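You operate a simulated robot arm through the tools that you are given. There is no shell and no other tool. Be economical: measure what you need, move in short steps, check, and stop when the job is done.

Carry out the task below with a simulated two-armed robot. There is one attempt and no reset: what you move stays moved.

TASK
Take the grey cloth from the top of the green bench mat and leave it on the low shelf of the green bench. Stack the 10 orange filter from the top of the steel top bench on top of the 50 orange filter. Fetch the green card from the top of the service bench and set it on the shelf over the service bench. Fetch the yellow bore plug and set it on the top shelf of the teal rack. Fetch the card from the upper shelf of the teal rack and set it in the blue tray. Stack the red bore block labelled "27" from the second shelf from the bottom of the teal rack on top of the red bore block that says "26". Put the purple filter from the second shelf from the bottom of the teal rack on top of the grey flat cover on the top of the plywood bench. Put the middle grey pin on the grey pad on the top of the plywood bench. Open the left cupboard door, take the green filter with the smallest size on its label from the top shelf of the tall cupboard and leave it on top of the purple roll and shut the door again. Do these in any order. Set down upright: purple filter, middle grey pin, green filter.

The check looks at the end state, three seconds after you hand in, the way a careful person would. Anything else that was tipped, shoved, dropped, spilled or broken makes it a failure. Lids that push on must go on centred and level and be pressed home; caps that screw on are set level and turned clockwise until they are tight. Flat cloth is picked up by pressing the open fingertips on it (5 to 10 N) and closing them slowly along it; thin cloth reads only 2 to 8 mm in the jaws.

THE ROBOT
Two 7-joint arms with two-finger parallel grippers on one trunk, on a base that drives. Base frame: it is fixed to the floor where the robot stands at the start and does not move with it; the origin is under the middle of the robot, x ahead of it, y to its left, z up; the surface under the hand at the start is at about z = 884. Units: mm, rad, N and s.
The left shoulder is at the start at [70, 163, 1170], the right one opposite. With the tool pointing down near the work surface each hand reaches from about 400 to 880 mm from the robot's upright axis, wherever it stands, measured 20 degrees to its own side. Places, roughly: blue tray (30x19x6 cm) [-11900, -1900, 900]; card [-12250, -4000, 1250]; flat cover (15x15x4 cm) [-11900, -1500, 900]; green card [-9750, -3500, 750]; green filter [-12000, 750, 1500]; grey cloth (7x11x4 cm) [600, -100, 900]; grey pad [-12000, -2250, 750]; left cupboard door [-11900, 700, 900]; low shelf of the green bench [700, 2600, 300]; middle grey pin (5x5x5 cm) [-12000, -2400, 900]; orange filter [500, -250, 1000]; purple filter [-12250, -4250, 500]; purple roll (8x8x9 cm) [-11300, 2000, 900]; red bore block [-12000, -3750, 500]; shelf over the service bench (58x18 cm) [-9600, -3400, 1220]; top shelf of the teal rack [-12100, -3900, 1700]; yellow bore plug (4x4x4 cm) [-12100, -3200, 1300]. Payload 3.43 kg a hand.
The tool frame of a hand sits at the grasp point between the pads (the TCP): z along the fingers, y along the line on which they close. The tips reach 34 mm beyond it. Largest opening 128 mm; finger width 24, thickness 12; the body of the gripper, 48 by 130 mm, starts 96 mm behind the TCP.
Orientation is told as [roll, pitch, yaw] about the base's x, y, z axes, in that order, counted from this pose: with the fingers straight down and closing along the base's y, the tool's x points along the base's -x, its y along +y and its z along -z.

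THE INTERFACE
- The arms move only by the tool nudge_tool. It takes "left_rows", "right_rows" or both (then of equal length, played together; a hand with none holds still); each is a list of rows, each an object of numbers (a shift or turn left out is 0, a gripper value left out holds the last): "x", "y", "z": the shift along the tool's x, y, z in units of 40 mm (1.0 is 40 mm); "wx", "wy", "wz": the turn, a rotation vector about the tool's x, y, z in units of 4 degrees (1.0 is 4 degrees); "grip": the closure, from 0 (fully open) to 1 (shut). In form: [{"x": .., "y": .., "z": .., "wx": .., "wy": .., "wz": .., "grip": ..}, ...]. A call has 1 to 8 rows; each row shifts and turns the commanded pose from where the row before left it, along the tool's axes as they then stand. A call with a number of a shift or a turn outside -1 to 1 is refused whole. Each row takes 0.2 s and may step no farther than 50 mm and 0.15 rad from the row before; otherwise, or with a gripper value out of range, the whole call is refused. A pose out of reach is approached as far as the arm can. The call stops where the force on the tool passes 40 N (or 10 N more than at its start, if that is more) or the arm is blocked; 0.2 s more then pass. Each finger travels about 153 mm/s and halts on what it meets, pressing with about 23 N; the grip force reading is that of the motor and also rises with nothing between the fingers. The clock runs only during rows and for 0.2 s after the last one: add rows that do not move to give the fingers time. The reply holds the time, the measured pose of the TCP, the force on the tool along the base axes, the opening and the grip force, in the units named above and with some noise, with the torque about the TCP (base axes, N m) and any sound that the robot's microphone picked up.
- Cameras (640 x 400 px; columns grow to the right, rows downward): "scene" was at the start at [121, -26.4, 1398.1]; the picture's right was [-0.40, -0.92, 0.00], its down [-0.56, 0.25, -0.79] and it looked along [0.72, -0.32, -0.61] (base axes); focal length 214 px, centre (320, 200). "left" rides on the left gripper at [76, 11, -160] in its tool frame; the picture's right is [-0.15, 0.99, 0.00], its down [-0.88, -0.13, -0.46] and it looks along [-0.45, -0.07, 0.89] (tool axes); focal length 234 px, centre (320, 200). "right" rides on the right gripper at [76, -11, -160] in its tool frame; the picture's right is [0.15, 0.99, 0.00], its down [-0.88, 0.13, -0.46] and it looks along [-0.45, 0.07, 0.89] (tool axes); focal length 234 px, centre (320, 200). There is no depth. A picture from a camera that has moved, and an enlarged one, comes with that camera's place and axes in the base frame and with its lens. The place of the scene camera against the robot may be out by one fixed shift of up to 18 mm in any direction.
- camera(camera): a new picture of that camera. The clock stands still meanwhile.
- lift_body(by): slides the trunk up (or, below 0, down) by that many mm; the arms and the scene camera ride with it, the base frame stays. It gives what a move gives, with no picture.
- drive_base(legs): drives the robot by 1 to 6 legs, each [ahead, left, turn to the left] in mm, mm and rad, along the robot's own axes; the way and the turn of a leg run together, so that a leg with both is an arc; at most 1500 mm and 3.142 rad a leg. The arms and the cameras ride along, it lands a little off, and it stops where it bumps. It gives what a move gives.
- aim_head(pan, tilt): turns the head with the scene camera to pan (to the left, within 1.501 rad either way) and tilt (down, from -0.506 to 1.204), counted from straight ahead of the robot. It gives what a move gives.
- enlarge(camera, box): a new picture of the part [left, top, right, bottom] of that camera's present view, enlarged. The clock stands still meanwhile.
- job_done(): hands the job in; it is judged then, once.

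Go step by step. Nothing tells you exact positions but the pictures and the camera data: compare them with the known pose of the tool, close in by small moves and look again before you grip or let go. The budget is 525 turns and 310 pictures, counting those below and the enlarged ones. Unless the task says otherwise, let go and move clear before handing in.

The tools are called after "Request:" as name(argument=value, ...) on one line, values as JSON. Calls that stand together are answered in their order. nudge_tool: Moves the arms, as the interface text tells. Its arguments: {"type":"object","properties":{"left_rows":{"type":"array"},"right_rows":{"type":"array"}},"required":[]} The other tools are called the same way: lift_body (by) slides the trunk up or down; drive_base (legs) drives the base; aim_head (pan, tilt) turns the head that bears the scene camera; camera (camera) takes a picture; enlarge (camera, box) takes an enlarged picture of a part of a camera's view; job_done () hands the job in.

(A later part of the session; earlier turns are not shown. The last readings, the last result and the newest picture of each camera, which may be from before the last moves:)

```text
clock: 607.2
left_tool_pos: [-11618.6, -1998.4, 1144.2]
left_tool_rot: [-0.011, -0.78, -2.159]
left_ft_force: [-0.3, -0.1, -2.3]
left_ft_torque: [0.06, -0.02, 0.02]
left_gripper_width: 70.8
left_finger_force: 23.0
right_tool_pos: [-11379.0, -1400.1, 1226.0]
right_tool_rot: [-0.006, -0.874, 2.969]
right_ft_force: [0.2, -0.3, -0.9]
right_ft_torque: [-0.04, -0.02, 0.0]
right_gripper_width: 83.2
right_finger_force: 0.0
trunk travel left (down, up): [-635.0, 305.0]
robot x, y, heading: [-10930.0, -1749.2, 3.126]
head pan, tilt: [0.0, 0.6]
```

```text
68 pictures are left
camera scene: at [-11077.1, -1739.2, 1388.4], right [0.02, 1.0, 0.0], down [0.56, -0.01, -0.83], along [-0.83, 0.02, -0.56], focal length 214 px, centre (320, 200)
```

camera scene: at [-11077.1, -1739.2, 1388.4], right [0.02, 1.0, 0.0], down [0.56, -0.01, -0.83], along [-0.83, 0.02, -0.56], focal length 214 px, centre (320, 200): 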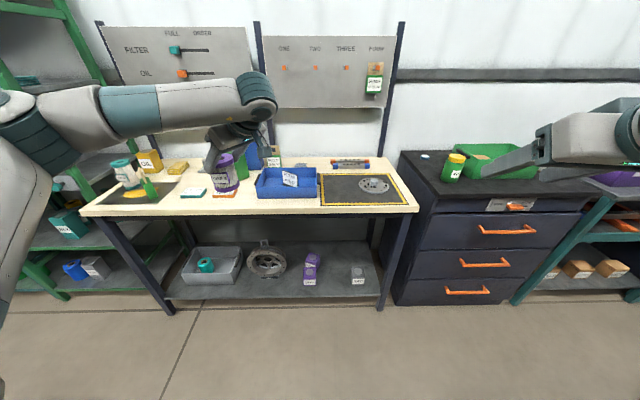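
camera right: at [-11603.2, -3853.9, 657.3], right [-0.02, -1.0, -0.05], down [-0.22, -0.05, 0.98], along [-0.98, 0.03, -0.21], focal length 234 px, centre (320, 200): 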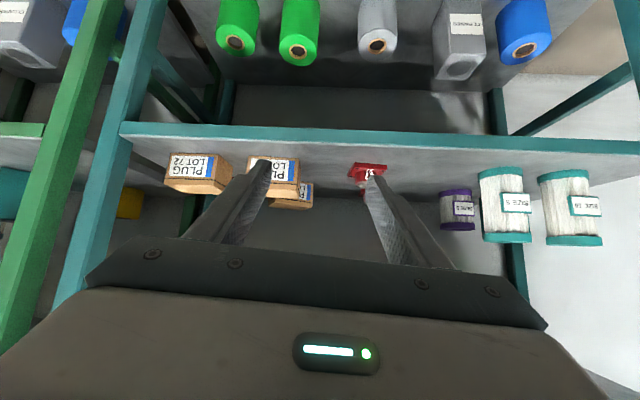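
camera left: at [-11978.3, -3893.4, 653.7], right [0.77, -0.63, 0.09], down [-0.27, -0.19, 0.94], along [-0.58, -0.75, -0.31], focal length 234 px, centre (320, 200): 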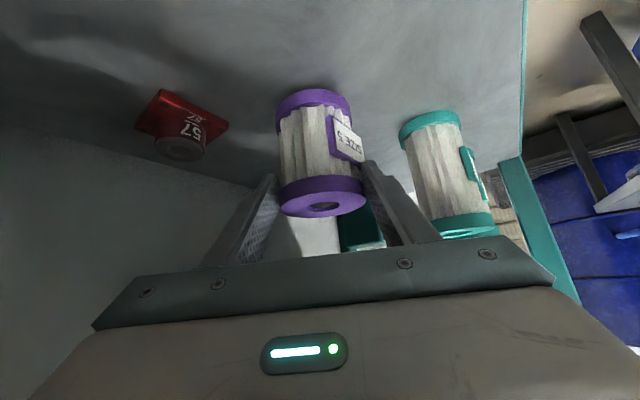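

Request:
drive_base(legs=[[0, -520, 0.016], [300, 0, 0]])

Request:
camera(camera="left")

Request:
camera(camera="scene")

```text
clock: 611.9
left_tool_pos: [-11905.9, -1460.6, 1143.2]
left_tool_rot: [-0.013, -0.78, -2.165]
left_ft_force: [-0.3, -0.2, -2.8]
left_ft_torque: [0.03, -0.01, -0.02]
left_gripper_width: 70.5
left_finger_force: 23.6
right_tool_pos: [-11662.4, -862.7, 1226.5]
right_tool_rot: [-0.007, -0.874, 2.965]
right_ft_force: [-0.3, 0.1, 0.0]
right_ft_torque: [0.01, 0.01, 0.0]
right_gripper_width: 83.1
right_finger_force: 0.1
trunk travel left (down, up): [-635.0, 305.0]
robot x, y, heading: [-11215.4, -1215.2, 3.116]
head pan, tilt: [0.0, 0.6]
```

```text
67 pictures are left
camera left: at [-11801.9, -1328.2, 1203.9], right [0.76, -0.65, 0.09], down [-0.27, -0.18, 0.94], along [-0.59, -0.74, -0.31], focal length 234 px, centre (320, 200)
```

left: 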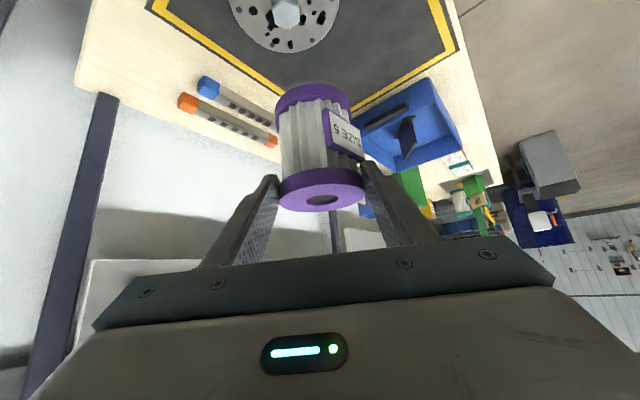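

```text
66 pictures are left
camera scene: at [-11362.2, -1202.4, 1388.4], right [0.03, 1.0, 0.0], down [0.56, -0.01, -0.82], along [-0.82, 0.02, -0.57], focal length 214 px, centre (320, 200)
```

scene: 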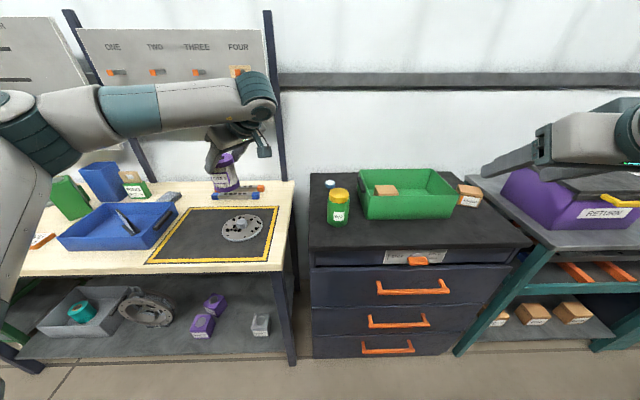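

Request:
nudge_tool(left_rows=[{"x": 0.703, "z": 0.711}, {"x": 0.703, "z": 0.711}, {}])

Request:
drive_base(legs=[[20, 0, 0.02]])

Request:
camera(camera="left")

Request:
enlarge(camera="scene", box=[180, 120, 310, 270])

```text
clock: 612.7
left_tool_pos: [-11902.5, -1459.4, 1066.5]
left_tool_rot: [-0.015, -0.779, -2.164]
left_ft_force: [0.6, 0.1, -2.3]
left_ft_torque: [0.03, 0.0, 0.02]
left_gripper_width: 70.7
left_finger_force: 23.2
right_tool_pos: [-11662.1, -862.3, 1225.8]
right_tool_rot: [-0.008, -0.874, 2.964]
right_ft_force: [1.0, -0.3, 0.5]
right_ft_torque: [0.0, 0.01, -0.02]
right_gripper_width: 83.4
right_finger_force: 0.0
trunk travel left (down, up): [-635.0, 305.0]
robot x, y, heading: [-11218.3, -1213.4, 3.116]
head pan, tilt: [0.0, 0.6]
```

```text
clock: 613.5
left_tool_pos: [-11913.8, -1471.4, 1068.7]
left_tool_rot: [-0.015, -0.783, -2.143]
left_ft_force: [0.8, 0.1, -1.4]
left_ft_torque: [0.06, 0.01, 0.0]
left_gripper_width: 70.5
left_finger_force: 23.0
right_tool_pos: [-11685.6, -870.9, 1227.0]
right_tool_rot: [-0.007, -0.879, 2.982]
right_ft_force: [0.9, 1.0, 0.0]
right_ft_torque: [-0.04, 0.02, 0.01]
right_gripper_width: 83.1
right_finger_force: 0.0
trunk travel left (down, up): [-635.0, 305.0]
robot x, y, heading: [-11236.0, -1213.1, 3.137]
head pan, tilt: [0.0, 0.6]
```

```text
65 pictures are left
camera left: at [-11813.1, -1339.4, 1127.5], right [0.77, -0.63, 0.09], down [-0.27, -0.19, 0.95], along [-0.58, -0.75, -0.31], focal length 234 px, centre (320, 200)
```

left: 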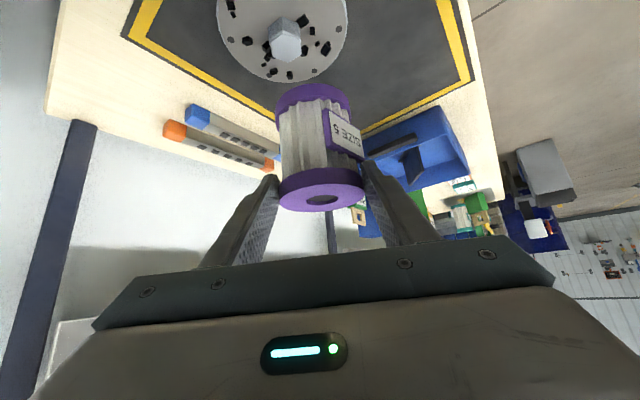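

```text
2.67 times, centred on (245, 195) of scene
camera zoom: at [-11378.4, -1204.3, 1388.9], right [0.01, 1.0, 0.0], down [0.56, 0.0, -0.83], along [-0.83, 0.0, -0.56], focal length 572 px, centre (520, 213)
```

zoom: 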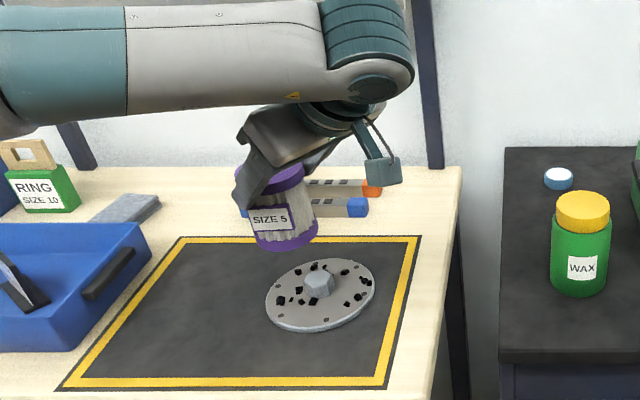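

Request:
nudge_tool(left_rows=[{"x": 0.16, "y": -0.55, "z": -0.16}, {"x": 0.45, "z": 0.455}, {"x": 0.35, "z": 0.355}, {}])

Request:
camera(camera="left")

Request:
enlarge(camera="scene", box=[180, 120, 310, 270])

```text
clock: 614.5
left_tool_pos: [-11930.4, -1452.3, 1020.6]
left_tool_rot: [-0.014, -0.78, -2.143]
left_ft_force: [-0.8, 0.4, -1.3]
left_ft_torque: [0.03, -0.01, -0.03]
left_gripper_width: 70.6
left_finger_force: 23.3
right_tool_pos: [-11688.7, -870.4, 1225.8]
right_tool_rot: [-0.007, -0.874, 2.982]
right_ft_force: [0.1, -0.3, 0.5]
right_ft_torque: [0.01, 0.01, 0.02]
right_gripper_width: 83.0
right_finger_force: 0.0
trunk travel left (down, up): [-635.0, 305.0]
robot x, y, heading: [-11232.9, -1210.8, 3.135]
head pan, tilt: [0.0, 0.6]
```

```text
63 pictures are left
camera left: at [-11830.1, -1318.8, 1079.8], right [0.77, -0.63, 0.09], down [-0.27, -0.19, 0.94], along [-0.58, -0.75, -0.31], focal length 234 px, centre (320, 200)
```

left: 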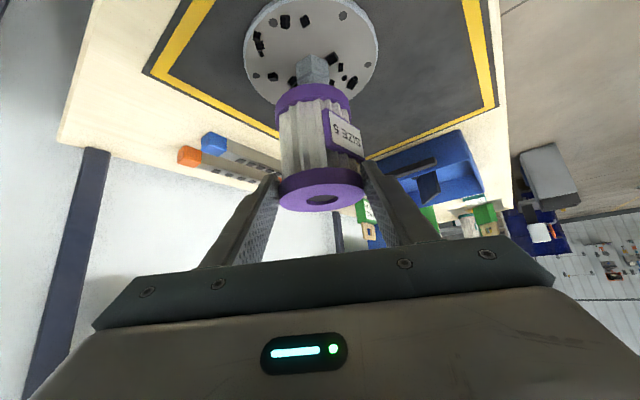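

```text
2.67 times, centred on (245, 195) of scene
camera zoom: at [-11381.0, -1204.2, 1388.5], right [0.01, 1.0, 0.0], down [0.56, 0.0, -0.83], along [-0.83, 0.0, -0.56], focal length 572 px, centre (520, 213)
```

zoom: 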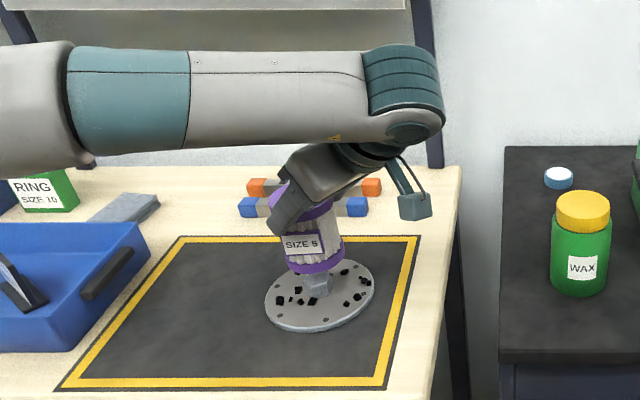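

Request:
nudge_tool(left_rows=[{"x": 0.2, "z": 0.2}, {"x": 0.15, "z": 0.15}, {}])

Request:
nudge_tool(left_rows=[{"x": 0.07, "z": 0.07}, {}])

Request:
enlarge(camera="scene", box=[200, 160, 290, 250])

```text
clock: 615.3
left_tool_pos: [-11932.1, -1451.2, 1000.0]
left_tool_rot: [-0.014, -0.78, -2.145]
left_ft_force: [-1.5, 1.1, -2.4]
left_ft_torque: [0.06, -0.06, 0.03]
left_gripper_width: 70.4
left_finger_force: 22.7
right_tool_pos: [-11689.2, -870.8, 1224.4]
right_tool_rot: [-0.009, -0.873, 2.985]
right_ft_force: [-0.2, 0.4, 0.2]
right_ft_torque: [0.0, 0.02, 0.02]
right_gripper_width: 83.2
right_finger_force: 0.2
trunk travel left (down, up): [-635.0, 305.0]
robot x, y, heading: [-11236.3, -1217.3, 3.135]
head pan, tilt: [0.0, 0.6]
```

```text
clock: 615.9
left_tool_pos: [-11932.1, -1453.3, 998.5]
left_tool_rot: [-0.015, -0.78, -2.146]
left_ft_force: [-0.3, -0.1, -2.7]
left_ft_torque: [0.05, -0.01, -0.02]
left_gripper_width: 70.6
left_finger_force: 22.5
right_tool_pos: [-11688.3, -871.2, 1226.7]
right_tool_rot: [-0.007, -0.873, 2.983]
right_ft_force: [-0.8, -0.8, -0.2]
right_ft_torque: [0.0, 0.0, 0.01]
right_gripper_width: 82.9
right_finger_force: 0.0
trunk travel left (down, up): [-635.0, 305.0]
robot x, y, heading: [-11232.7, -1215.9, 3.132]
head pan, tilt: [0.0, 0.6]
```

```text
4.44 times, centred on (245, 205) of scene
camera zoom: at [-11381.9, -1204.7, 1388.4], right [0.01, 1.0, 0.0], down [0.57, 0.0, -0.82], along [-0.82, 0.0, -0.57], focal length 953 px, centre (653, 178)
```

zoom: 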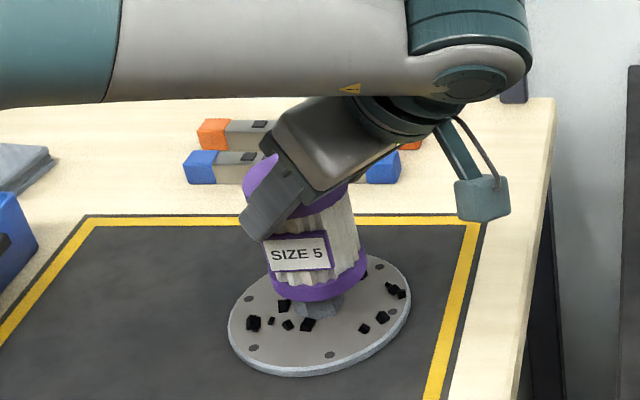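

Request:
nudge_tool(left_rows=[{"x": 0.06, "z": 0.06}, {"x": 0.06, "z": 0.06}, {}])

```text
clock: 616.7
left_tool_pos: [-11933.6, -1451.4, 990.0]
left_tool_rot: [-0.013, -0.778, -2.145]
left_ft_force: [0.5, -0.2, -2.1]
left_ft_torque: [0.05, -0.04, 0.06]
left_gripper_width: 70.4
left_finger_force: 23.4
right_tool_pos: [-11688.7, -870.6, 1225.5]
right_tool_rot: [-0.01, -0.875, 2.984]
right_ft_force: [-0.5, -0.9, 0.5]
right_ft_torque: [-0.02, 0.02, 0.0]
right_gripper_width: 83.2
right_finger_force: 0.0
trunk travel left (down, up): [-635.0, 305.0]
robot x, y, heading: [-11235.1, -1213.3, 3.144]
head pan, tilt: [0.0, 0.6]
```

Request:
nudge_tool(left_rows=[{"x": 0.05, "z": 0.05}, {"x": 0.04, "z": 0.04}, {}])

Request:
camera(camera="left")

```text
clock: 617.5
left_tool_pos: [-11931.3, -1452.5, 985.3]
left_tool_rot: [-0.015, -0.778, -2.145]
left_ft_force: [-0.6, 0.1, -2.1]
left_ft_torque: [0.08, -0.04, 0.02]
left_gripper_width: 70.6
left_finger_force: 22.8
right_tool_pos: [-11688.4, -870.9, 1227.2]
right_tool_rot: [-0.01, -0.876, 2.983]
right_ft_force: [0.3, 0.2, 0.3]
right_ft_torque: [0.0, -0.02, 0.01]
right_gripper_width: 83.2
right_finger_force: 0.0
trunk travel left (down, up): [-635.0, 305.0]
robot x, y, heading: [-11231.6, -1212.3, 3.134]
head pan, tilt: [0.0, 0.6]
```

```text
60 pictures are left
camera left: at [-11830.6, -1319.7, 1045.3], right [0.77, -0.63, 0.09], down [-0.27, -0.19, 0.94], along [-0.58, -0.75, -0.31], focal length 234 px, centre (320, 200)
```

left: 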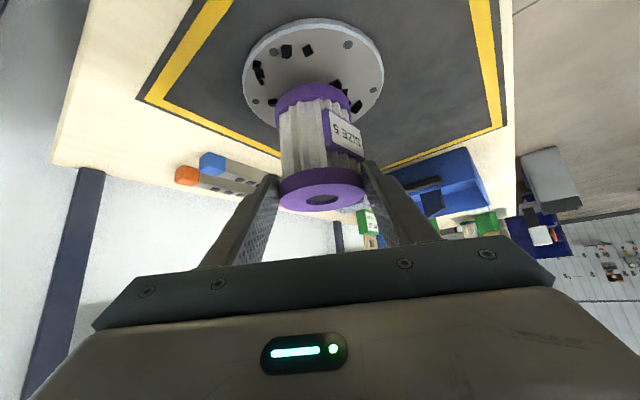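

Request:
nudge_tool(left_rows=[{"x": 0.05, "z": 0.05}, {"x": 0.05, "z": 0.05}, {}])

```text
clock: 618.3
left_tool_pos: [-11930.4, -1450.8, 982.8]
left_tool_rot: [-0.016, -0.783, -2.142]
left_ft_force: [-4.4, 1.1, 13.4]
left_ft_torque: [-0.37, 0.29, -0.15]
left_gripper_width: 70.9
left_finger_force: 23.1
right_tool_pos: [-11687.4, -870.5, 1227.3]
right_tool_rot: [-0.008, -0.875, 2.983]
right_ft_force: [0.2, -0.5, -0.4]
right_ft_torque: [0.0, -0.01, -0.01]
right_gripper_width: 82.9
right_finger_force: 0.0
trunk travel left (down, up): [-635.0, 305.0]
robot x, y, heading: [-11232.9, -1211.8, 3.131]
head pan, tilt: [0.0, 0.6]
```

Request:
nudge_tool(left_rows=[{"x": -0.02, "z": -0.02}, {}])

Request:
enlarge(camera="scene", box=[200, 160, 290, 250])

Request:
enlarge(camera="left", box=[220, 0, 420, 230])

```text
clock: 618.9
left_tool_pos: [-11930.9, -1451.7, 980.8]
left_tool_rot: [-0.015, -0.78, -2.143]
left_ft_force: [-4.7, -0.3, 11.5]
left_ft_torque: [-0.33, 0.35, -0.08]
left_gripper_width: 70.3
left_finger_force: 22.9
right_tool_pos: [-11687.9, -870.3, 1226.5]
right_tool_rot: [-0.008, -0.875, 2.983]
right_ft_force: [-0.4, 0.3, 0.2]
right_ft_torque: [-0.02, 0.02, -0.01]
right_gripper_width: 83.3
right_finger_force: 0.0
trunk travel left (down, up): [-635.0, 305.0]
robot x, y, heading: [-11234.9, -1214.9, 3.14]
head pan, tilt: [0.0, 0.6]
```

```text
4.44 times, centred on (245, 205) of scene
camera zoom: at [-11380.9, -1204.1, 1388.5], right [0.01, 1.0, 0.0], down [0.56, 0.0, -0.83], along [-0.83, 0.0, -0.56], focal length 953 px, centre (653, 178)
```

zoom: 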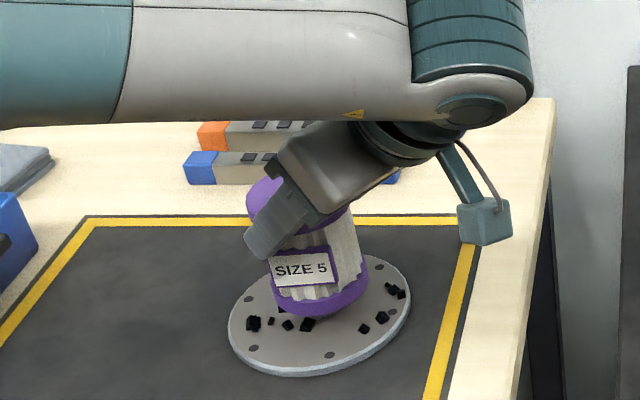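

```text
1.74 times, centred on (320, 115) of left
camera zoom: at [-11829.8, -1318.9, 1041.3], right [0.77, -0.63, 0.09], down [-0.27, -0.19, 0.95], along [-0.58, -0.75, -0.31], focal length 407 px, centre (320, 348)
```

zoom: 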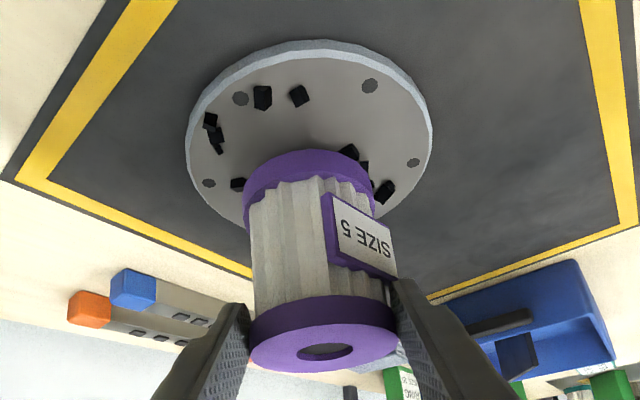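

Aligned within a few millimetres and resting on the hub. Opening very gently.

Request:
nudge_tool(left_rows=[{"x": -0.02, "z": -0.02}, {"x": -0.02, "z": -0.02}, {}])

Request:
nudge_tool(left_rows=[{"grip": 0.43}, {"grip": 0.41}, {"grip": 0.38}, {"grip": 0.34}, {"grip": 0.3}, {}])

Request:
enlarge(camera="scene", box=[200, 160, 290, 250])

```text
clock: 619.7
left_tool_pos: [-11930.6, -1452.4, 982.9]
left_tool_rot: [-0.01, -0.778, -2.147]
left_ft_force: [0.0, -0.6, 2.7]
left_ft_torque: [0.04, 0.01, -0.05]
left_gripper_width: 70.5
left_finger_force: 22.9
right_tool_pos: [-11687.4, -870.2, 1226.4]
right_tool_rot: [-0.006, -0.874, 2.983]
right_ft_force: [0.3, 0.4, -0.2]
right_ft_torque: [0.0, 0.05, 0.0]
right_gripper_width: 83.1
right_finger_force: 0.0
trunk travel left (down, up): [-635.0, 305.0]
robot x, y, heading: [-11230.9, -1214.3, 3.14]
head pan, tilt: [0.0, 0.6]
```

```text
clock: 621.1
left_tool_pos: [-11931.2, -1452.5, 982.7]
left_tool_rot: [-0.014, -0.78, -2.144]
left_ft_force: [1.5, 0.4, 0.3]
left_ft_torque: [-0.01, -0.01, -0.01]
left_gripper_width: 89.4
left_finger_force: 0.1
right_tool_pos: [-11688.0, -870.3, 1225.2]
right_tool_rot: [-0.007, -0.875, 2.984]
right_ft_force: [0.0, -0.5, -0.2]
right_ft_torque: [0.0, -0.04, 0.0]
right_gripper_width: 82.9
right_finger_force: 0.1
trunk travel left (down, up): [-635.0, 305.0]
robot x, y, heading: [-11235.9, -1214.7, 3.136]
head pan, tilt: [0.0, 0.6]
```

```text
4.44 times, centred on (245, 205) of scene
camera zoom: at [-11381.7, -1204.7, 1388.4], right [0.01, 1.0, 0.0], down [0.57, 0.0, -0.82], along [-0.82, 0.0, -0.57], focal length 953 px, centre (653, 178)
```

zoom: 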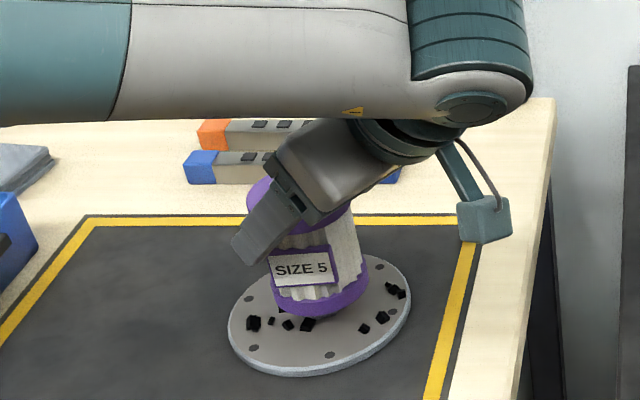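

Request:
nudge_tool(left_rows=[{"z": -0.4}, {"z": -0.8}, {"z": -1}, {"z": -1}, {"z": -1}, {}])

Request:
enlarge(camera="scene", box=[200, 160, 290, 250])

```text
clock: 622.5
left_tool_pos: [-11868.0, -1359.1, 1103.3]
left_tool_rot: [-0.013, -0.78, -2.144]
left_ft_force: [0.2, -1.0, -0.2]
left_ft_torque: [0.01, -0.02, 0.0]
left_gripper_width: 89.3
left_finger_force: 0.0
right_tool_pos: [-11688.6, -871.3, 1225.6]
right_tool_rot: [-0.011, -0.874, 2.985]
right_ft_force: [0.7, 0.6, -0.5]
right_ft_torque: [-0.02, 0.03, -0.01]
right_gripper_width: 83.3
right_finger_force: 0.1
trunk travel left (down, up): [-635.0, 305.0]
robot x, y, heading: [-11237.3, -1213.1, 3.131]
head pan, tilt: [0.0, 0.6]
```

```text
4.44 times, centred on (245, 205) of scene
camera zoom: at [-11382.4, -1205.6, 1388.3], right [0.01, 1.0, 0.0], down [0.57, 0.0, -0.82], along [-0.82, 0.0, -0.57], focal length 953 px, centre (653, 178)
```

zoom: 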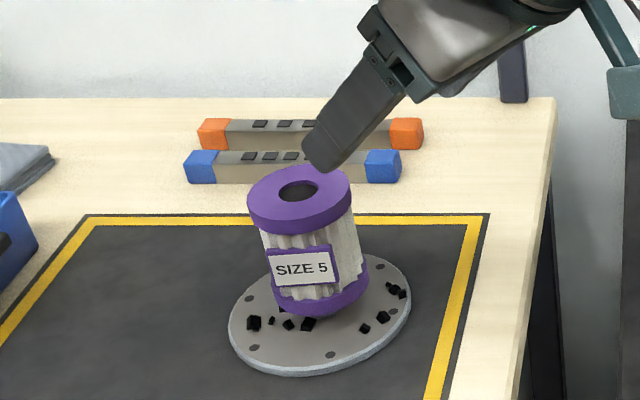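

Purple filter stands on the cover. Next the tall cupboard: driving to it.

Request:
drive_base(legs=[[-300, 0, 0.01], [0, -1000, 0], [0, -900, 0]])

Request:
aim_head(pan=0.0, tilt=0.3)

Request:
camera(camera="scene")

```text
clock: 633.7
left_tool_pos: [-11606.7, 526.6, 1104.1]
left_tool_rot: [-0.014, -0.78, -2.1]
left_ft_force: [-0.4, -0.2, -0.2]
left_ft_torque: [0.01, -0.01, -0.02]
left_gripper_width: 89.7
left_finger_force: 0.1
right_tool_pos: [-11451.3, 1021.5, 1226.9]
right_tool_rot: [-0.01, -0.874, 3.03]
right_ft_force: [-0.5, -0.1, -0.3]
right_ft_torque: [-0.05, 0.02, 0.0]
right_gripper_width: 82.9
right_finger_force: 0.1
trunk travel left (down, up): [-635.0, 305.0]
robot x, y, heading: [-10984.9, 698.0, -3.103]
head pan, tilt: [0.0, 0.6]
```

```text
clock: 634.5
left_tool_pos: [-11608.1, 526.9, 1104.9]
left_tool_rot: [-0.013, -0.779, -2.098]
left_ft_force: [-0.9, 0.3, -0.1]
left_ft_torque: [0.01, -0.03, -0.02]
left_gripper_width: 89.5
left_finger_force: 0.0
right_tool_pos: [-11451.8, 1021.4, 1225.7]
right_tool_rot: [-0.009, -0.872, 3.029]
right_ft_force: [0.7, -0.3, -0.1]
right_ft_torque: [0.0, 0.01, -0.05]
right_gripper_width: 83.4
right_finger_force: 0.0
trunk travel left (down, up): [-635.0, 305.0]
robot x, y, heading: [-10987.9, 698.4, -3.099]
head pan, tilt: [0.0, 0.3]
```

```text
55 pictures are left
camera scene: at [-11134.6, 702.6, 1415.8], right [-0.04, 1.0, 0.0], down [0.3, 0.01, -0.95], along [-0.95, -0.04, -0.3], focal length 214 px, centre (320, 200)
```

scene: 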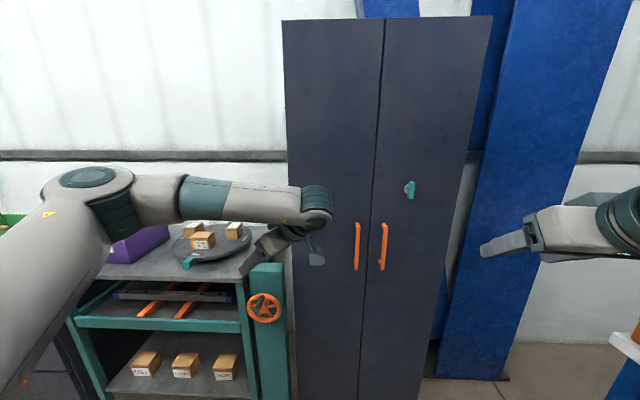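

The left door's orange handle is near y≈822, z 880–1090. I'll use the straight right hand to pull it: shifting left and lowering.

Request:
drive_base(legs=[[0, 215, -0.04], [180, 0, 0]])

Request:
lift_body(by=-240)

Request:
camera(camera="right")

Request:
camera(camera="scene")

```text
clock: 637.3
left_tool_pos: [-11792.3, 339.9, 1104.5]
left_tool_rot: [-0.014, -0.78, -2.143]
left_ft_force: [0.6, -0.6, 0.3]
left_ft_torque: [0.02, 0.03, -0.03]
left_gripper_width: 89.6
left_finger_force: 0.0
right_tool_pos: [-11614.2, 827.9, 1226.3]
right_tool_rot: [-0.009, -0.878, 2.984]
right_ft_force: [-1.3, -1.2, -1.2]
right_ft_torque: [-0.01, 0.0, -0.02]
right_gripper_width: 83.3
right_finger_force: 0.1
trunk travel left (down, up): [-635.0, 305.0]
robot x, y, heading: [-11161.3, 484.7, 3.139]
head pan, tilt: [0.0, 0.3]
```

```text
clock: 639.2
left_tool_pos: [-11792.5, 340.4, 910.7]
left_tool_rot: [-0.045, -0.794, -2.122]
left_ft_force: [8.3, 3.3, 14.1]
left_ft_torque: [0.22, 0.32, -0.21]
left_gripper_width: 86.9
left_finger_force: 0.0
right_tool_pos: [-11613.8, 827.1, 1021.4]
right_tool_rot: [-0.007, -0.876, 2.983]
right_ft_force: [-0.5, 0.0, 0.4]
right_ft_torque: [-0.04, -0.02, -0.02]
right_gripper_width: 83.4
right_finger_force: 0.1
trunk travel left (down, up): [-431.0, 509.0]
robot x, y, heading: [-11162.9, 480.0, 3.132]
head pan, tilt: [0.0, 0.3]
stopped: the force on the tool passed its limit at 51 N (the readings are from after the stop); the commanded pose is now the measured one
```

```text
54 pictures are left
camera right: at [-11442.2, 811.4, 1065.4], right [-0.07, -0.99, -0.12], down [-0.23, -0.1, 0.97], along [-0.97, 0.09, -0.22], focal length 234 px, centre (320, 200)
```

right: 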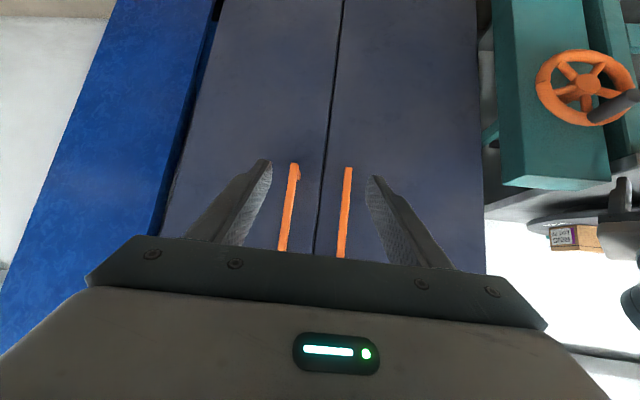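

```text
53 pictures are left
camera scene: at [-11311.2, 493.8, 1211.9], right [0.01, 1.0, 0.0], down [0.29, 0.0, -0.96], along [-0.96, 0.0, -0.29], focal length 214 px, centre (320, 200)
```

scene: 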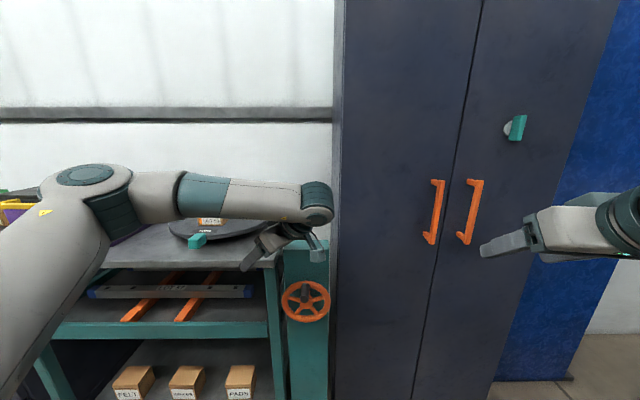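

Request:
nudge_tool(left_rows=[{"x": -0.703, "z": -0.711}, {"x": -0.703, "z": -0.711}, {"x": -0.703, "z": -0.711}, {"x": -0.703, "z": -0.711}, {"x": 0.7, "z": -0.7}, {"x": 0.7, "z": -0.7}], right_rows=[{}, {}, {"y": 0.62}, {}, {}, {}])

Request:
drive_base(legs=[[190, 0, 0]])

Request:
camera(camera="right")

```text
clock: 640.6
left_tool_pos: [-11745.6, 402.1, 1070.6]
left_tool_rot: [-0.039, -0.792, -2.124]
left_ft_force: [0.1, 0.3, -0.1]
left_ft_torque: [0.0, 0.02, -0.01]
left_gripper_width: 89.6
left_finger_force: 0.0
right_tool_pos: [-11619.2, 804.5, 1021.8]
right_tool_rot: [-0.005, -0.873, 2.982]
right_ft_force: [0.1, 0.4, -1.2]
right_ft_torque: [-0.02, 0.02, 0.02]
right_gripper_width: 83.3
right_finger_force: 0.1
trunk travel left (down, up): [-431.0, 509.0]
robot x, y, heading: [-11160.9, 483.8, 3.139]
head pan, tilt: [0.0, 0.3]
```

```text
clock: 642.2
left_tool_pos: [-11935.5, 398.9, 1068.6]
left_tool_rot: [-0.036, -0.79, -2.121]
left_ft_force: [-0.5, -0.2, 0.6]
left_ft_torque: [-0.02, 0.0, 0.02]
left_gripper_width: 89.5
left_finger_force: 0.0
right_tool_pos: [-11810.1, 803.0, 1022.0]
right_tool_rot: [-0.009, -0.871, 2.989]
right_ft_force: [0.3, -0.4, -0.4]
right_ft_torque: [-0.02, -0.03, 0.03]
right_gripper_width: 83.2
right_finger_force: 0.1
trunk travel left (down, up): [-431.0, 509.0]
robot x, y, heading: [-11351.2, 487.5, 3.142]
head pan, tilt: [0.0, 0.3]
```

```text
52 pictures are left
camera right: at [-11639.8, 787.9, 1066.2], right [-0.06, -0.99, -0.12], down [-0.24, -0.1, 0.97], along [-0.97, 0.09, -0.23], focal length 234 px, centre (320, 200)
```

right: 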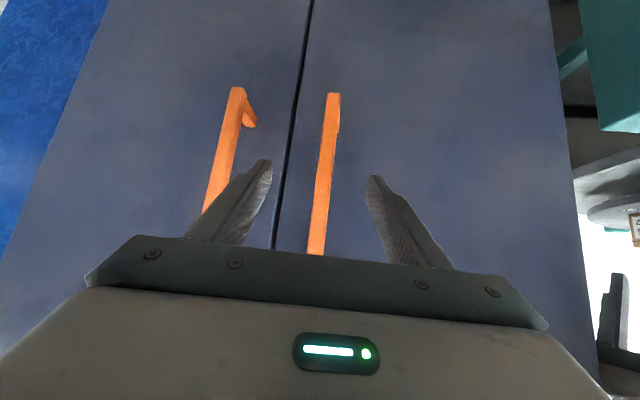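

Request:
nudge_tool(right_rows=[{"grip": 0.6}, {"grip": 0.8}, {"grip": 1}, {}])

```text
clock: 643.2
left_tool_pos: [-11935.9, 396.1, 1069.2]
left_tool_rot: [-0.04, -0.789, -2.116]
left_ft_force: [0.3, 0.0, -0.2]
left_ft_torque: [0.01, 0.01, 0.0]
left_gripper_width: 89.6
left_finger_force: 0.1
right_tool_pos: [-11810.7, 799.8, 1022.9]
right_tool_rot: [-0.01, -0.871, 2.993]
right_ft_force: [-1.0, -20.5, -5.9]
right_ft_torque: [-0.38, 0.24, 0.86]
right_gripper_width: 14.0
right_finger_force: 44.6
trunk travel left (down, up): [-431.0, 509.0]
robot x, y, heading: [-11351.3, 483.4, -3.138]
head pan, tilt: [0.0, 0.3]
```

The bar is gripped (14 mm). Pulling the door open by driving back along a shallow arc.

Request:
drive_base(legs=[[-50, 4, 0], [-50, 16, 0]])

Request:
camera(camera="scene")

```text
clock: 644.1
left_tool_pos: [-11907.9, 393.0, 1069.1]
left_tool_rot: [-0.036, -0.789, -2.117]
left_ft_force: [0.3, 0.2, -0.4]
left_ft_torque: [0.02, 0.0, 0.0]
left_gripper_width: 89.5
left_finger_force: 0.0
right_tool_pos: [-11784.3, 793.8, 1024.0]
right_tool_rot: [0.006, -0.876, 2.999]
right_ft_force: [-2.3, -11.1, -12.8]
right_ft_torque: [-0.13, -0.74, 0.56]
right_gripper_width: 13.7
right_finger_force: 44.8
trunk travel left (down, up): [-431.0, 509.0]
robot x, y, heading: [-11322.2, 483.3, -3.136]
head pan, tilt: [0.0, 0.3]
stopped in leg 1: the force on the tool passed its limit at 48 N (the readings are from after the stop); the commanded pose is now the measured one
```

```text
51 pictures are left
camera scene: at [-11474.3, 488.9, 1212.0], right [0.0, 1.0, 0.0], down [0.3, 0.0, -0.96], along [-0.96, 0.0, -0.3], focal length 214 px, centre (320, 200)
```

scene: 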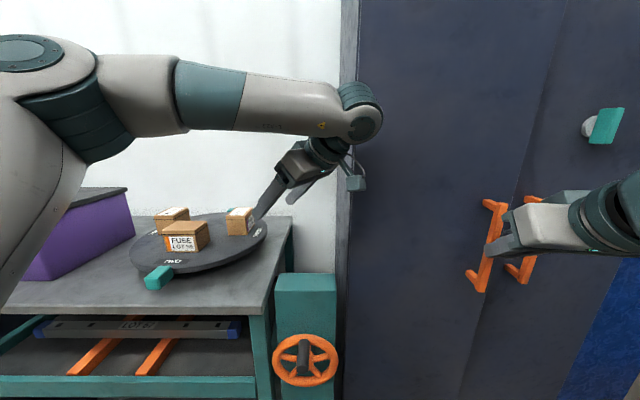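

Request:
drive_base(legs=[[-40, 5, 0]])

Request:
drive_base(legs=[[-40, 10, 0]])

Request:
camera(camera="scene")

```text
clock: 645.0
left_tool_pos: [-11880.6, 388.8, 1069.4]
left_tool_rot: [-0.037, -0.79, -2.117]
left_ft_force: [0.4, -0.3, 0.4]
left_ft_torque: [0.06, 0.02, -0.02]
left_gripper_width: 89.8
left_finger_force: 0.0
right_tool_pos: [-11757.7, 787.7, 1026.7]
right_tool_rot: [0.011, -0.883, 3.0]
right_ft_force: [0.5, -0.1, 0.6]
right_ft_torque: [0.01, 0.0, 0.0]
right_gripper_width: 0.2
right_finger_force: 32.8
trunk travel left (down, up): [-431.0, 509.0]
robot x, y, heading: [-11295.4, 479.9, -3.14]
head pan, tilt: [0.0, 0.3]
stopped in leg 1: the force on the tool passed its limit at 52 N (the readings are from after the stop); the commanded pose is now the measured one
```

```text
clock: 645.8
left_tool_pos: [-11842.8, 378.9, 1068.5]
left_tool_rot: [-0.035, -0.79, -2.117]
left_ft_force: [0.1, 0.4, 0.4]
left_ft_torque: [0.01, 0.03, -0.01]
left_gripper_width: 89.6
left_finger_force: 0.1
right_tool_pos: [-11720.7, 777.8, 1026.6]
right_tool_rot: [0.013, -0.881, 3.0]
right_ft_force: [0.5, 0.4, -0.9]
right_ft_torque: [0.0, -0.01, 0.01]
right_gripper_width: 0.0
right_finger_force: 32.4
trunk travel left (down, up): [-431.0, 509.0]
robot x, y, heading: [-11256.0, 470.0, -3.136]
head pan, tilt: [0.0, 0.3]
```

```text
50 pictures are left
camera scene: at [-11408.0, 476.5, 1212.2], right [0.0, 1.0, 0.0], down [0.29, 0.0, -0.96], along [-0.96, 0.0, -0.29], focal length 214 px, centre (320, 200)
```

scene: 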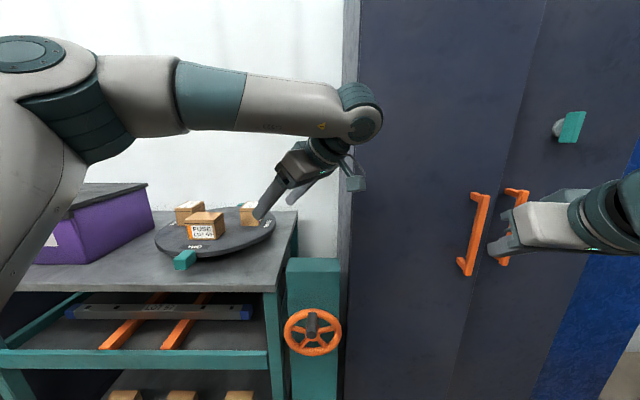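

Request:
enlarge(camera="scene", box=[400, 120, 600, 320])

```text
2.00 times, centred on (500, 220) of scene
camera zoom: at [-11408.0, 476.5, 1212.2], right [0.0, 1.0, 0.0], down [0.29, 0.0, -0.96], along [-0.96, 0.0, -0.29], focal length 429 px, centre (-40, 160)
```

zoom: 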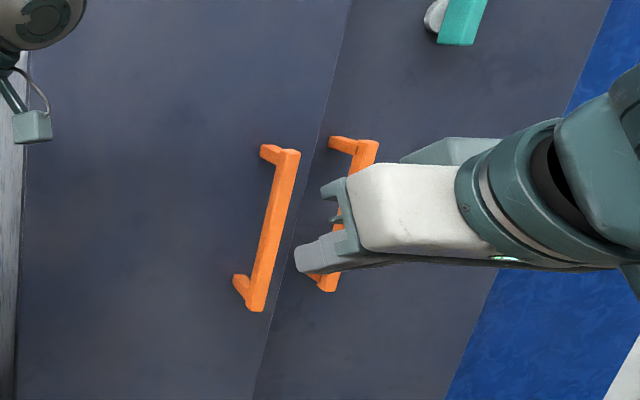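

The fingers slipped off the bar; the door stayed shut. Let me inspect the teal latch on the right door before trying again with a hooking grip.

Request:
enlarge(camera="scene", box=[510, 80, 630, 180])

```text
4.00 times, centred on (570, 130) of scene
camera zoom: at [-11408.0, 476.5, 1212.2], right [0.0, 1.0, 0.0], down [0.29, 0.0, -0.96], along [-0.96, 0.0, -0.29], focal length 858 px, centre (-680, 480)
```

zoom: 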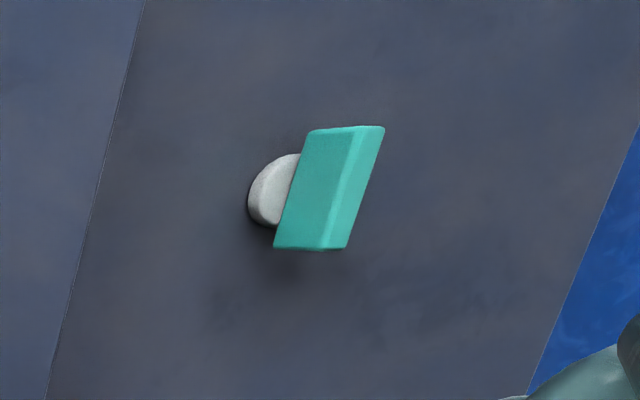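

Request:
drive_base(legs=[[-150, 0, 0], [0, -490, 0]])

Request:
nudge_tool(left_rows=[{"wx": -0.93, "wz": -0.92, "grip": 0.68}, {"wx": -0.93, "wz": -0.92}, {"wx": -0.93, "wz": -0.92}, {"wx": -0.93, "wz": -0.92}, {"wx": -0.93, "wz": -0.92}, {"wx": -0.93, "wz": -0.92}, {}])

Request:
camera(camera="scene")

Request:
camera(camera="left")

```text
clock: 649.7
left_tool_pos: [-11697.0, 875.8, 1068.2]
left_tool_rot: [-0.034, -0.789, -2.123]
left_ft_force: [0.2, 0.1, 0.1]
left_ft_torque: [0.01, 0.01, 0.02]
left_gripper_width: 89.8
left_finger_force: 0.1
right_tool_pos: [-11572.3, 1273.2, 1023.6]
right_tool_rot: [0.014, -0.882, 2.994]
right_ft_force: [0.3, 0.4, -0.6]
right_ft_torque: [0.04, 0.02, 0.01]
right_gripper_width: 0.1
right_finger_force: 33.1
trunk travel left (down, up): [-431.0, 509.0]
robot x, y, heading: [-11110.6, 960.3, -3.141]
head pan, tilt: [0.0, 0.3]
```

```text
clock: 651.3
left_tool_pos: [-11696.3, 873.9, 1068.9]
left_tool_rot: [-0.028, -0.778, -1.575]
left_ft_force: [0.7, -0.7, -0.3]
left_ft_torque: [0.03, -0.02, 0.0]
left_gripper_width: 40.4
left_finger_force: 0.1
right_tool_pos: [-11573.5, 1271.7, 1026.3]
right_tool_rot: [0.015, -0.881, 2.994]
right_ft_force: [-0.3, -0.2, -0.1]
right_ft_torque: [0.0, 0.01, -0.03]
right_gripper_width: 0.1
right_finger_force: 33.4
trunk travel left (down, up): [-431.0, 509.0]
robot x, y, heading: [-11110.3, 960.2, -3.14]
head pan, tilt: [0.0, 0.3]
```

```text
47 pictures are left
camera scene: at [-11262.6, 968.8, 1212.1], right [0.0, 1.0, 0.0], down [0.3, 0.0, -0.96], along [-0.96, 0.0, -0.3], focal length 214 px, centre (320, 200)
```

scene: 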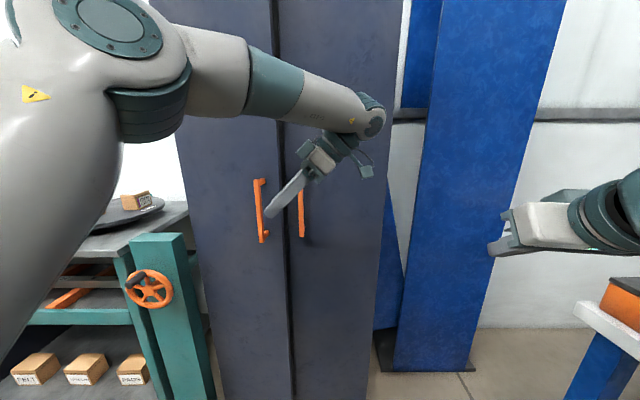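

```text
46 pictures are left
camera left: at [-11680.8, 1040.3, 1128.8], right [0.99, -0.13, 0.08], down [-0.12, -0.31, 0.94], along [-0.1, -0.94, -0.32], focal length 234 px, centre (320, 200)
```

left: 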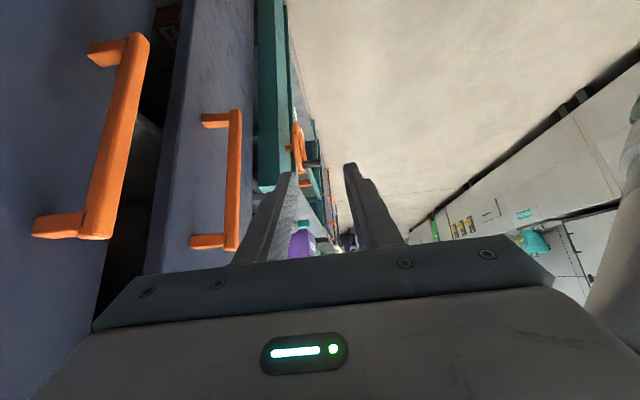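

The door did come ajar (about 9°). I'll grip the bar again with the right hand and pull it wider now that it's free.

Request:
nudge_tool(left_rows=[{"x": -0.7, "z": -0.7}, {"x": -0.7, "z": -0.7}, {"x": -0.7, "z": -0.7}], right_rows=[{"grip": 0.4}, {}, {}])

Request:
drive_base(legs=[[0, 475, 0], [150, 0, 0]])

Request:
camera(camera="right")

```text
clock: 652.1
left_tool_pos: [-11691.8, 872.4, 1181.4]
left_tool_rot: [-0.036, -0.778, -1.577]
left_ft_force: [0.4, -0.1, -0.3]
left_ft_torque: [-0.01, 0.02, -0.02]
left_gripper_width: 41.1
left_finger_force: 0.0
left hand out of reach, approached as far as the arm can: row 3
right_tool_pos: [-11573.5, 1272.7, 1025.2]
right_tool_rot: [0.015, -0.88, 2.994]
right_ft_force: [0.9, 0.1, -0.4]
right_ft_torque: [0.02, -0.03, 0.0]
right_gripper_width: 76.9
right_finger_force: 0.1
trunk travel left (down, up): [-431.0, 509.0]
robot x, y, heading: [-11111.3, 959.5, -3.14]
head pan, tilt: [0.0, 0.3]
```

```text
clock: 656.0
left_tool_pos: [-11850.8, 392.3, 1179.3]
left_tool_rot: [-0.031, -0.776, -1.585]
left_ft_force: [-1.5, -0.8, -0.7]
left_ft_torque: [-0.02, -0.02, 0.07]
left_gripper_width: 41.0
left_finger_force: 0.1
right_tool_pos: [-11727.0, 792.4, 1025.0]
right_tool_rot: [0.015, -0.88, 2.988]
right_ft_force: [-0.8, -0.1, 0.0]
right_ft_torque: [0.01, -0.01, 0.05]
right_gripper_width: 76.8
right_finger_force: 0.0
trunk travel left (down, up): [-431.0, 509.0]
robot x, y, heading: [-11266.9, 480.4, 3.135]
head pan, tilt: [0.0, 0.3]
```

```text
45 pictures are left
camera right: at [-11556.5, 780.7, 1067.3], right [-0.05, -0.99, -0.1], down [-0.23, -0.09, 0.97], along [-0.97, 0.07, -0.22], focal length 234 px, centre (320, 200)
```

right: 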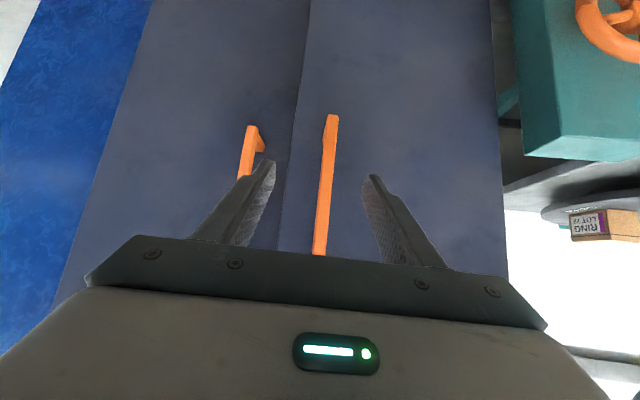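

Request:
drive_base(legs=[[68, 0, 0]])

Request:
nudge_tool(right_rows=[{"grip": 0.6}, {"grip": 0.8}, {"grip": 1}, {}])

Request:
drive_base(legs=[[-45, 10, 0], [-45, 20, 0]])

Request:
camera(camera="scene")

```text
clock: 656.9
left_tool_pos: [-11861.9, 393.8, 1187.2]
left_tool_rot: [-0.035, -0.784, -1.591]
left_ft_force: [-0.6, 0.2, 0.5]
left_ft_torque: [-0.01, -0.01, 0.01]
left_gripper_width: 41.0
left_finger_force: 0.0
right_tool_pos: [-11748.8, 785.6, 1032.0]
right_tool_rot: [0.01, -0.892, 2.996]
right_ft_force: [0.2, 0.1, 0.7]
right_ft_torque: [0.04, 0.03, 0.01]
right_gripper_width: 76.9
right_finger_force: 0.0
trunk travel left (down, up): [-431.0, 509.0]
robot x, y, heading: [-11299.8, 477.5, 3.136]
head pan, tilt: [0.0, 0.3]
stopped in leg 1: the robot was blocked; the commanded pose is now the measured one
```

```text
clock: 657.9
left_tool_pos: [-11861.3, 393.1, 1186.1]
left_tool_rot: [-0.039, -0.781, -1.589]
left_ft_force: [0.6, 0.3, 0.0]
left_ft_torque: [0.02, 0.0, 0.0]
left_gripper_width: 41.0
left_finger_force: 0.1
right_tool_pos: [-11748.4, 786.5, 1032.1]
right_tool_rot: [0.011, -0.895, 2.993]
right_ft_force: [-0.1, 0.1, -0.3]
right_ft_torque: [-0.01, -0.01, 0.02]
right_gripper_width: 0.5
right_finger_force: 22.6
trunk travel left (down, up): [-431.0, 509.0]
robot x, y, heading: [-11297.3, 475.3, 3.137]
head pan, tilt: [0.0, 0.3]
```

```text
clock: 659.3
left_tool_pos: [-11787.1, 368.0, 1180.2]
left_tool_rot: [-0.022, -0.785, -1.602]
left_ft_force: [0.4, -0.5, 0.9]
left_ft_torque: [0.04, 0.04, -0.04]
left_gripper_width: 41.0
left_finger_force: 0.2
right_tool_pos: [-11670.4, 761.2, 1026.8]
right_tool_rot: [0.014, -0.883, 2.99]
right_ft_force: [0.9, 0.6, 0.3]
right_ft_torque: [0.03, -0.01, 0.0]
right_gripper_width: 0.2
right_finger_force: 23.2
trunk travel left (down, up): [-431.0, 509.0]
robot x, y, heading: [-11210.7, 448.8, 3.14]
head pan, tilt: [0.0, 0.3]
```

```text
44 pictures are left
camera scene: at [-11361.3, 456.6, 1212.3], right [0.0, 1.0, 0.0], down [0.29, 0.0, -0.96], along [-0.96, 0.0, -0.29], focal length 214 px, centre (320, 200)
```

scene: 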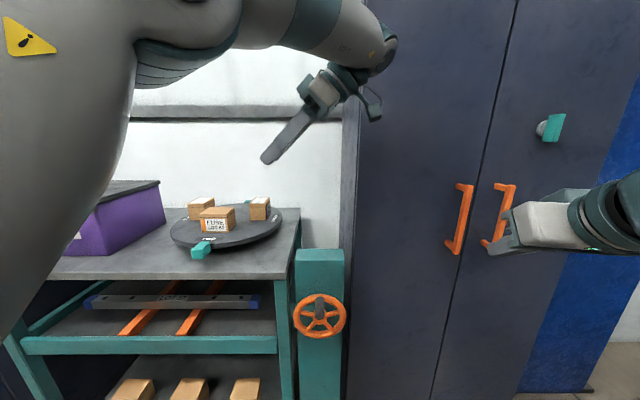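

Request:
nudge_tool(left_rows=[{"y": 1}, {"y": 1}, {"y": 1}, {"y": 1}, {"y": 1}], right_rows=[{"grip": 0.4}, {}, {}, {}, {}])

Request:
drive_base(legs=[[55, -30, 0]])

Request:
camera(camera="right")

```text
clock: 660.5
left_tool_pos: [-11591.3, 359.6, 1179.9]
left_tool_rot: [-0.02, -0.787, -1.602]
left_ft_force: [1.0, -0.7, -1.1]
left_ft_torque: [0.01, 0.05, -0.01]
left_gripper_width: 41.0
left_finger_force: 0.0
right_tool_pos: [-11670.1, 760.9, 1026.0]
right_tool_rot: [0.015, -0.883, 2.991]
right_ft_force: [-0.5, 0.5, 0.8]
right_ft_torque: [-0.04, 0.02, 0.01]
right_gripper_width: 76.8
right_finger_force: 0.1
trunk travel left (down, up): [-431.0, 509.0]
robot x, y, heading: [-11210.7, 448.3, 3.139]
head pan, tilt: [0.0, 0.3]
```

```text
clock: 661.5
left_tool_pos: [-11648.4, 389.1, 1178.3]
left_tool_rot: [-0.017, -0.787, -1.606]
left_ft_force: [-0.7, 0.1, -1.0]
left_ft_torque: [-0.06, -0.05, 0.04]
left_gripper_width: 41.1
left_finger_force: 0.0
right_tool_pos: [-11728.8, 792.4, 1024.3]
right_tool_rot: [0.015, -0.88, 2.988]
right_ft_force: [-0.3, -0.3, -0.2]
right_ft_torque: [0.0, -0.02, 0.05]
right_gripper_width: 77.0
right_finger_force: 0.0
trunk travel left (down, up): [-431.0, 509.0]
robot x, y, heading: [-11266.5, 477.4, 3.137]
head pan, tilt: [0.0, 0.3]
```

```text
43 pictures are left
camera right: at [-11555.8, 780.5, 1067.1], right [-0.05, -0.99, -0.1], down [-0.22, -0.09, 0.97], along [-0.97, 0.07, -0.22], focal length 234 px, centre (320, 200)
```

right: 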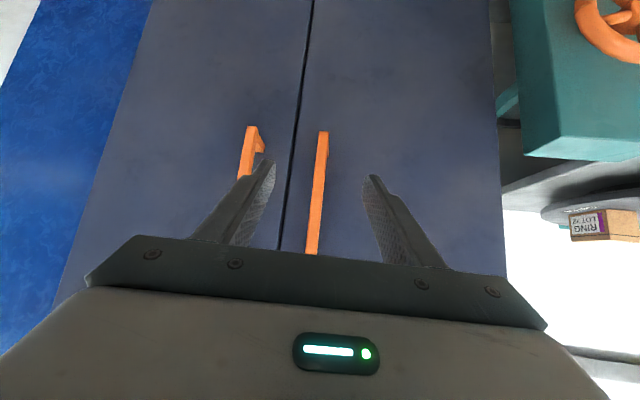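

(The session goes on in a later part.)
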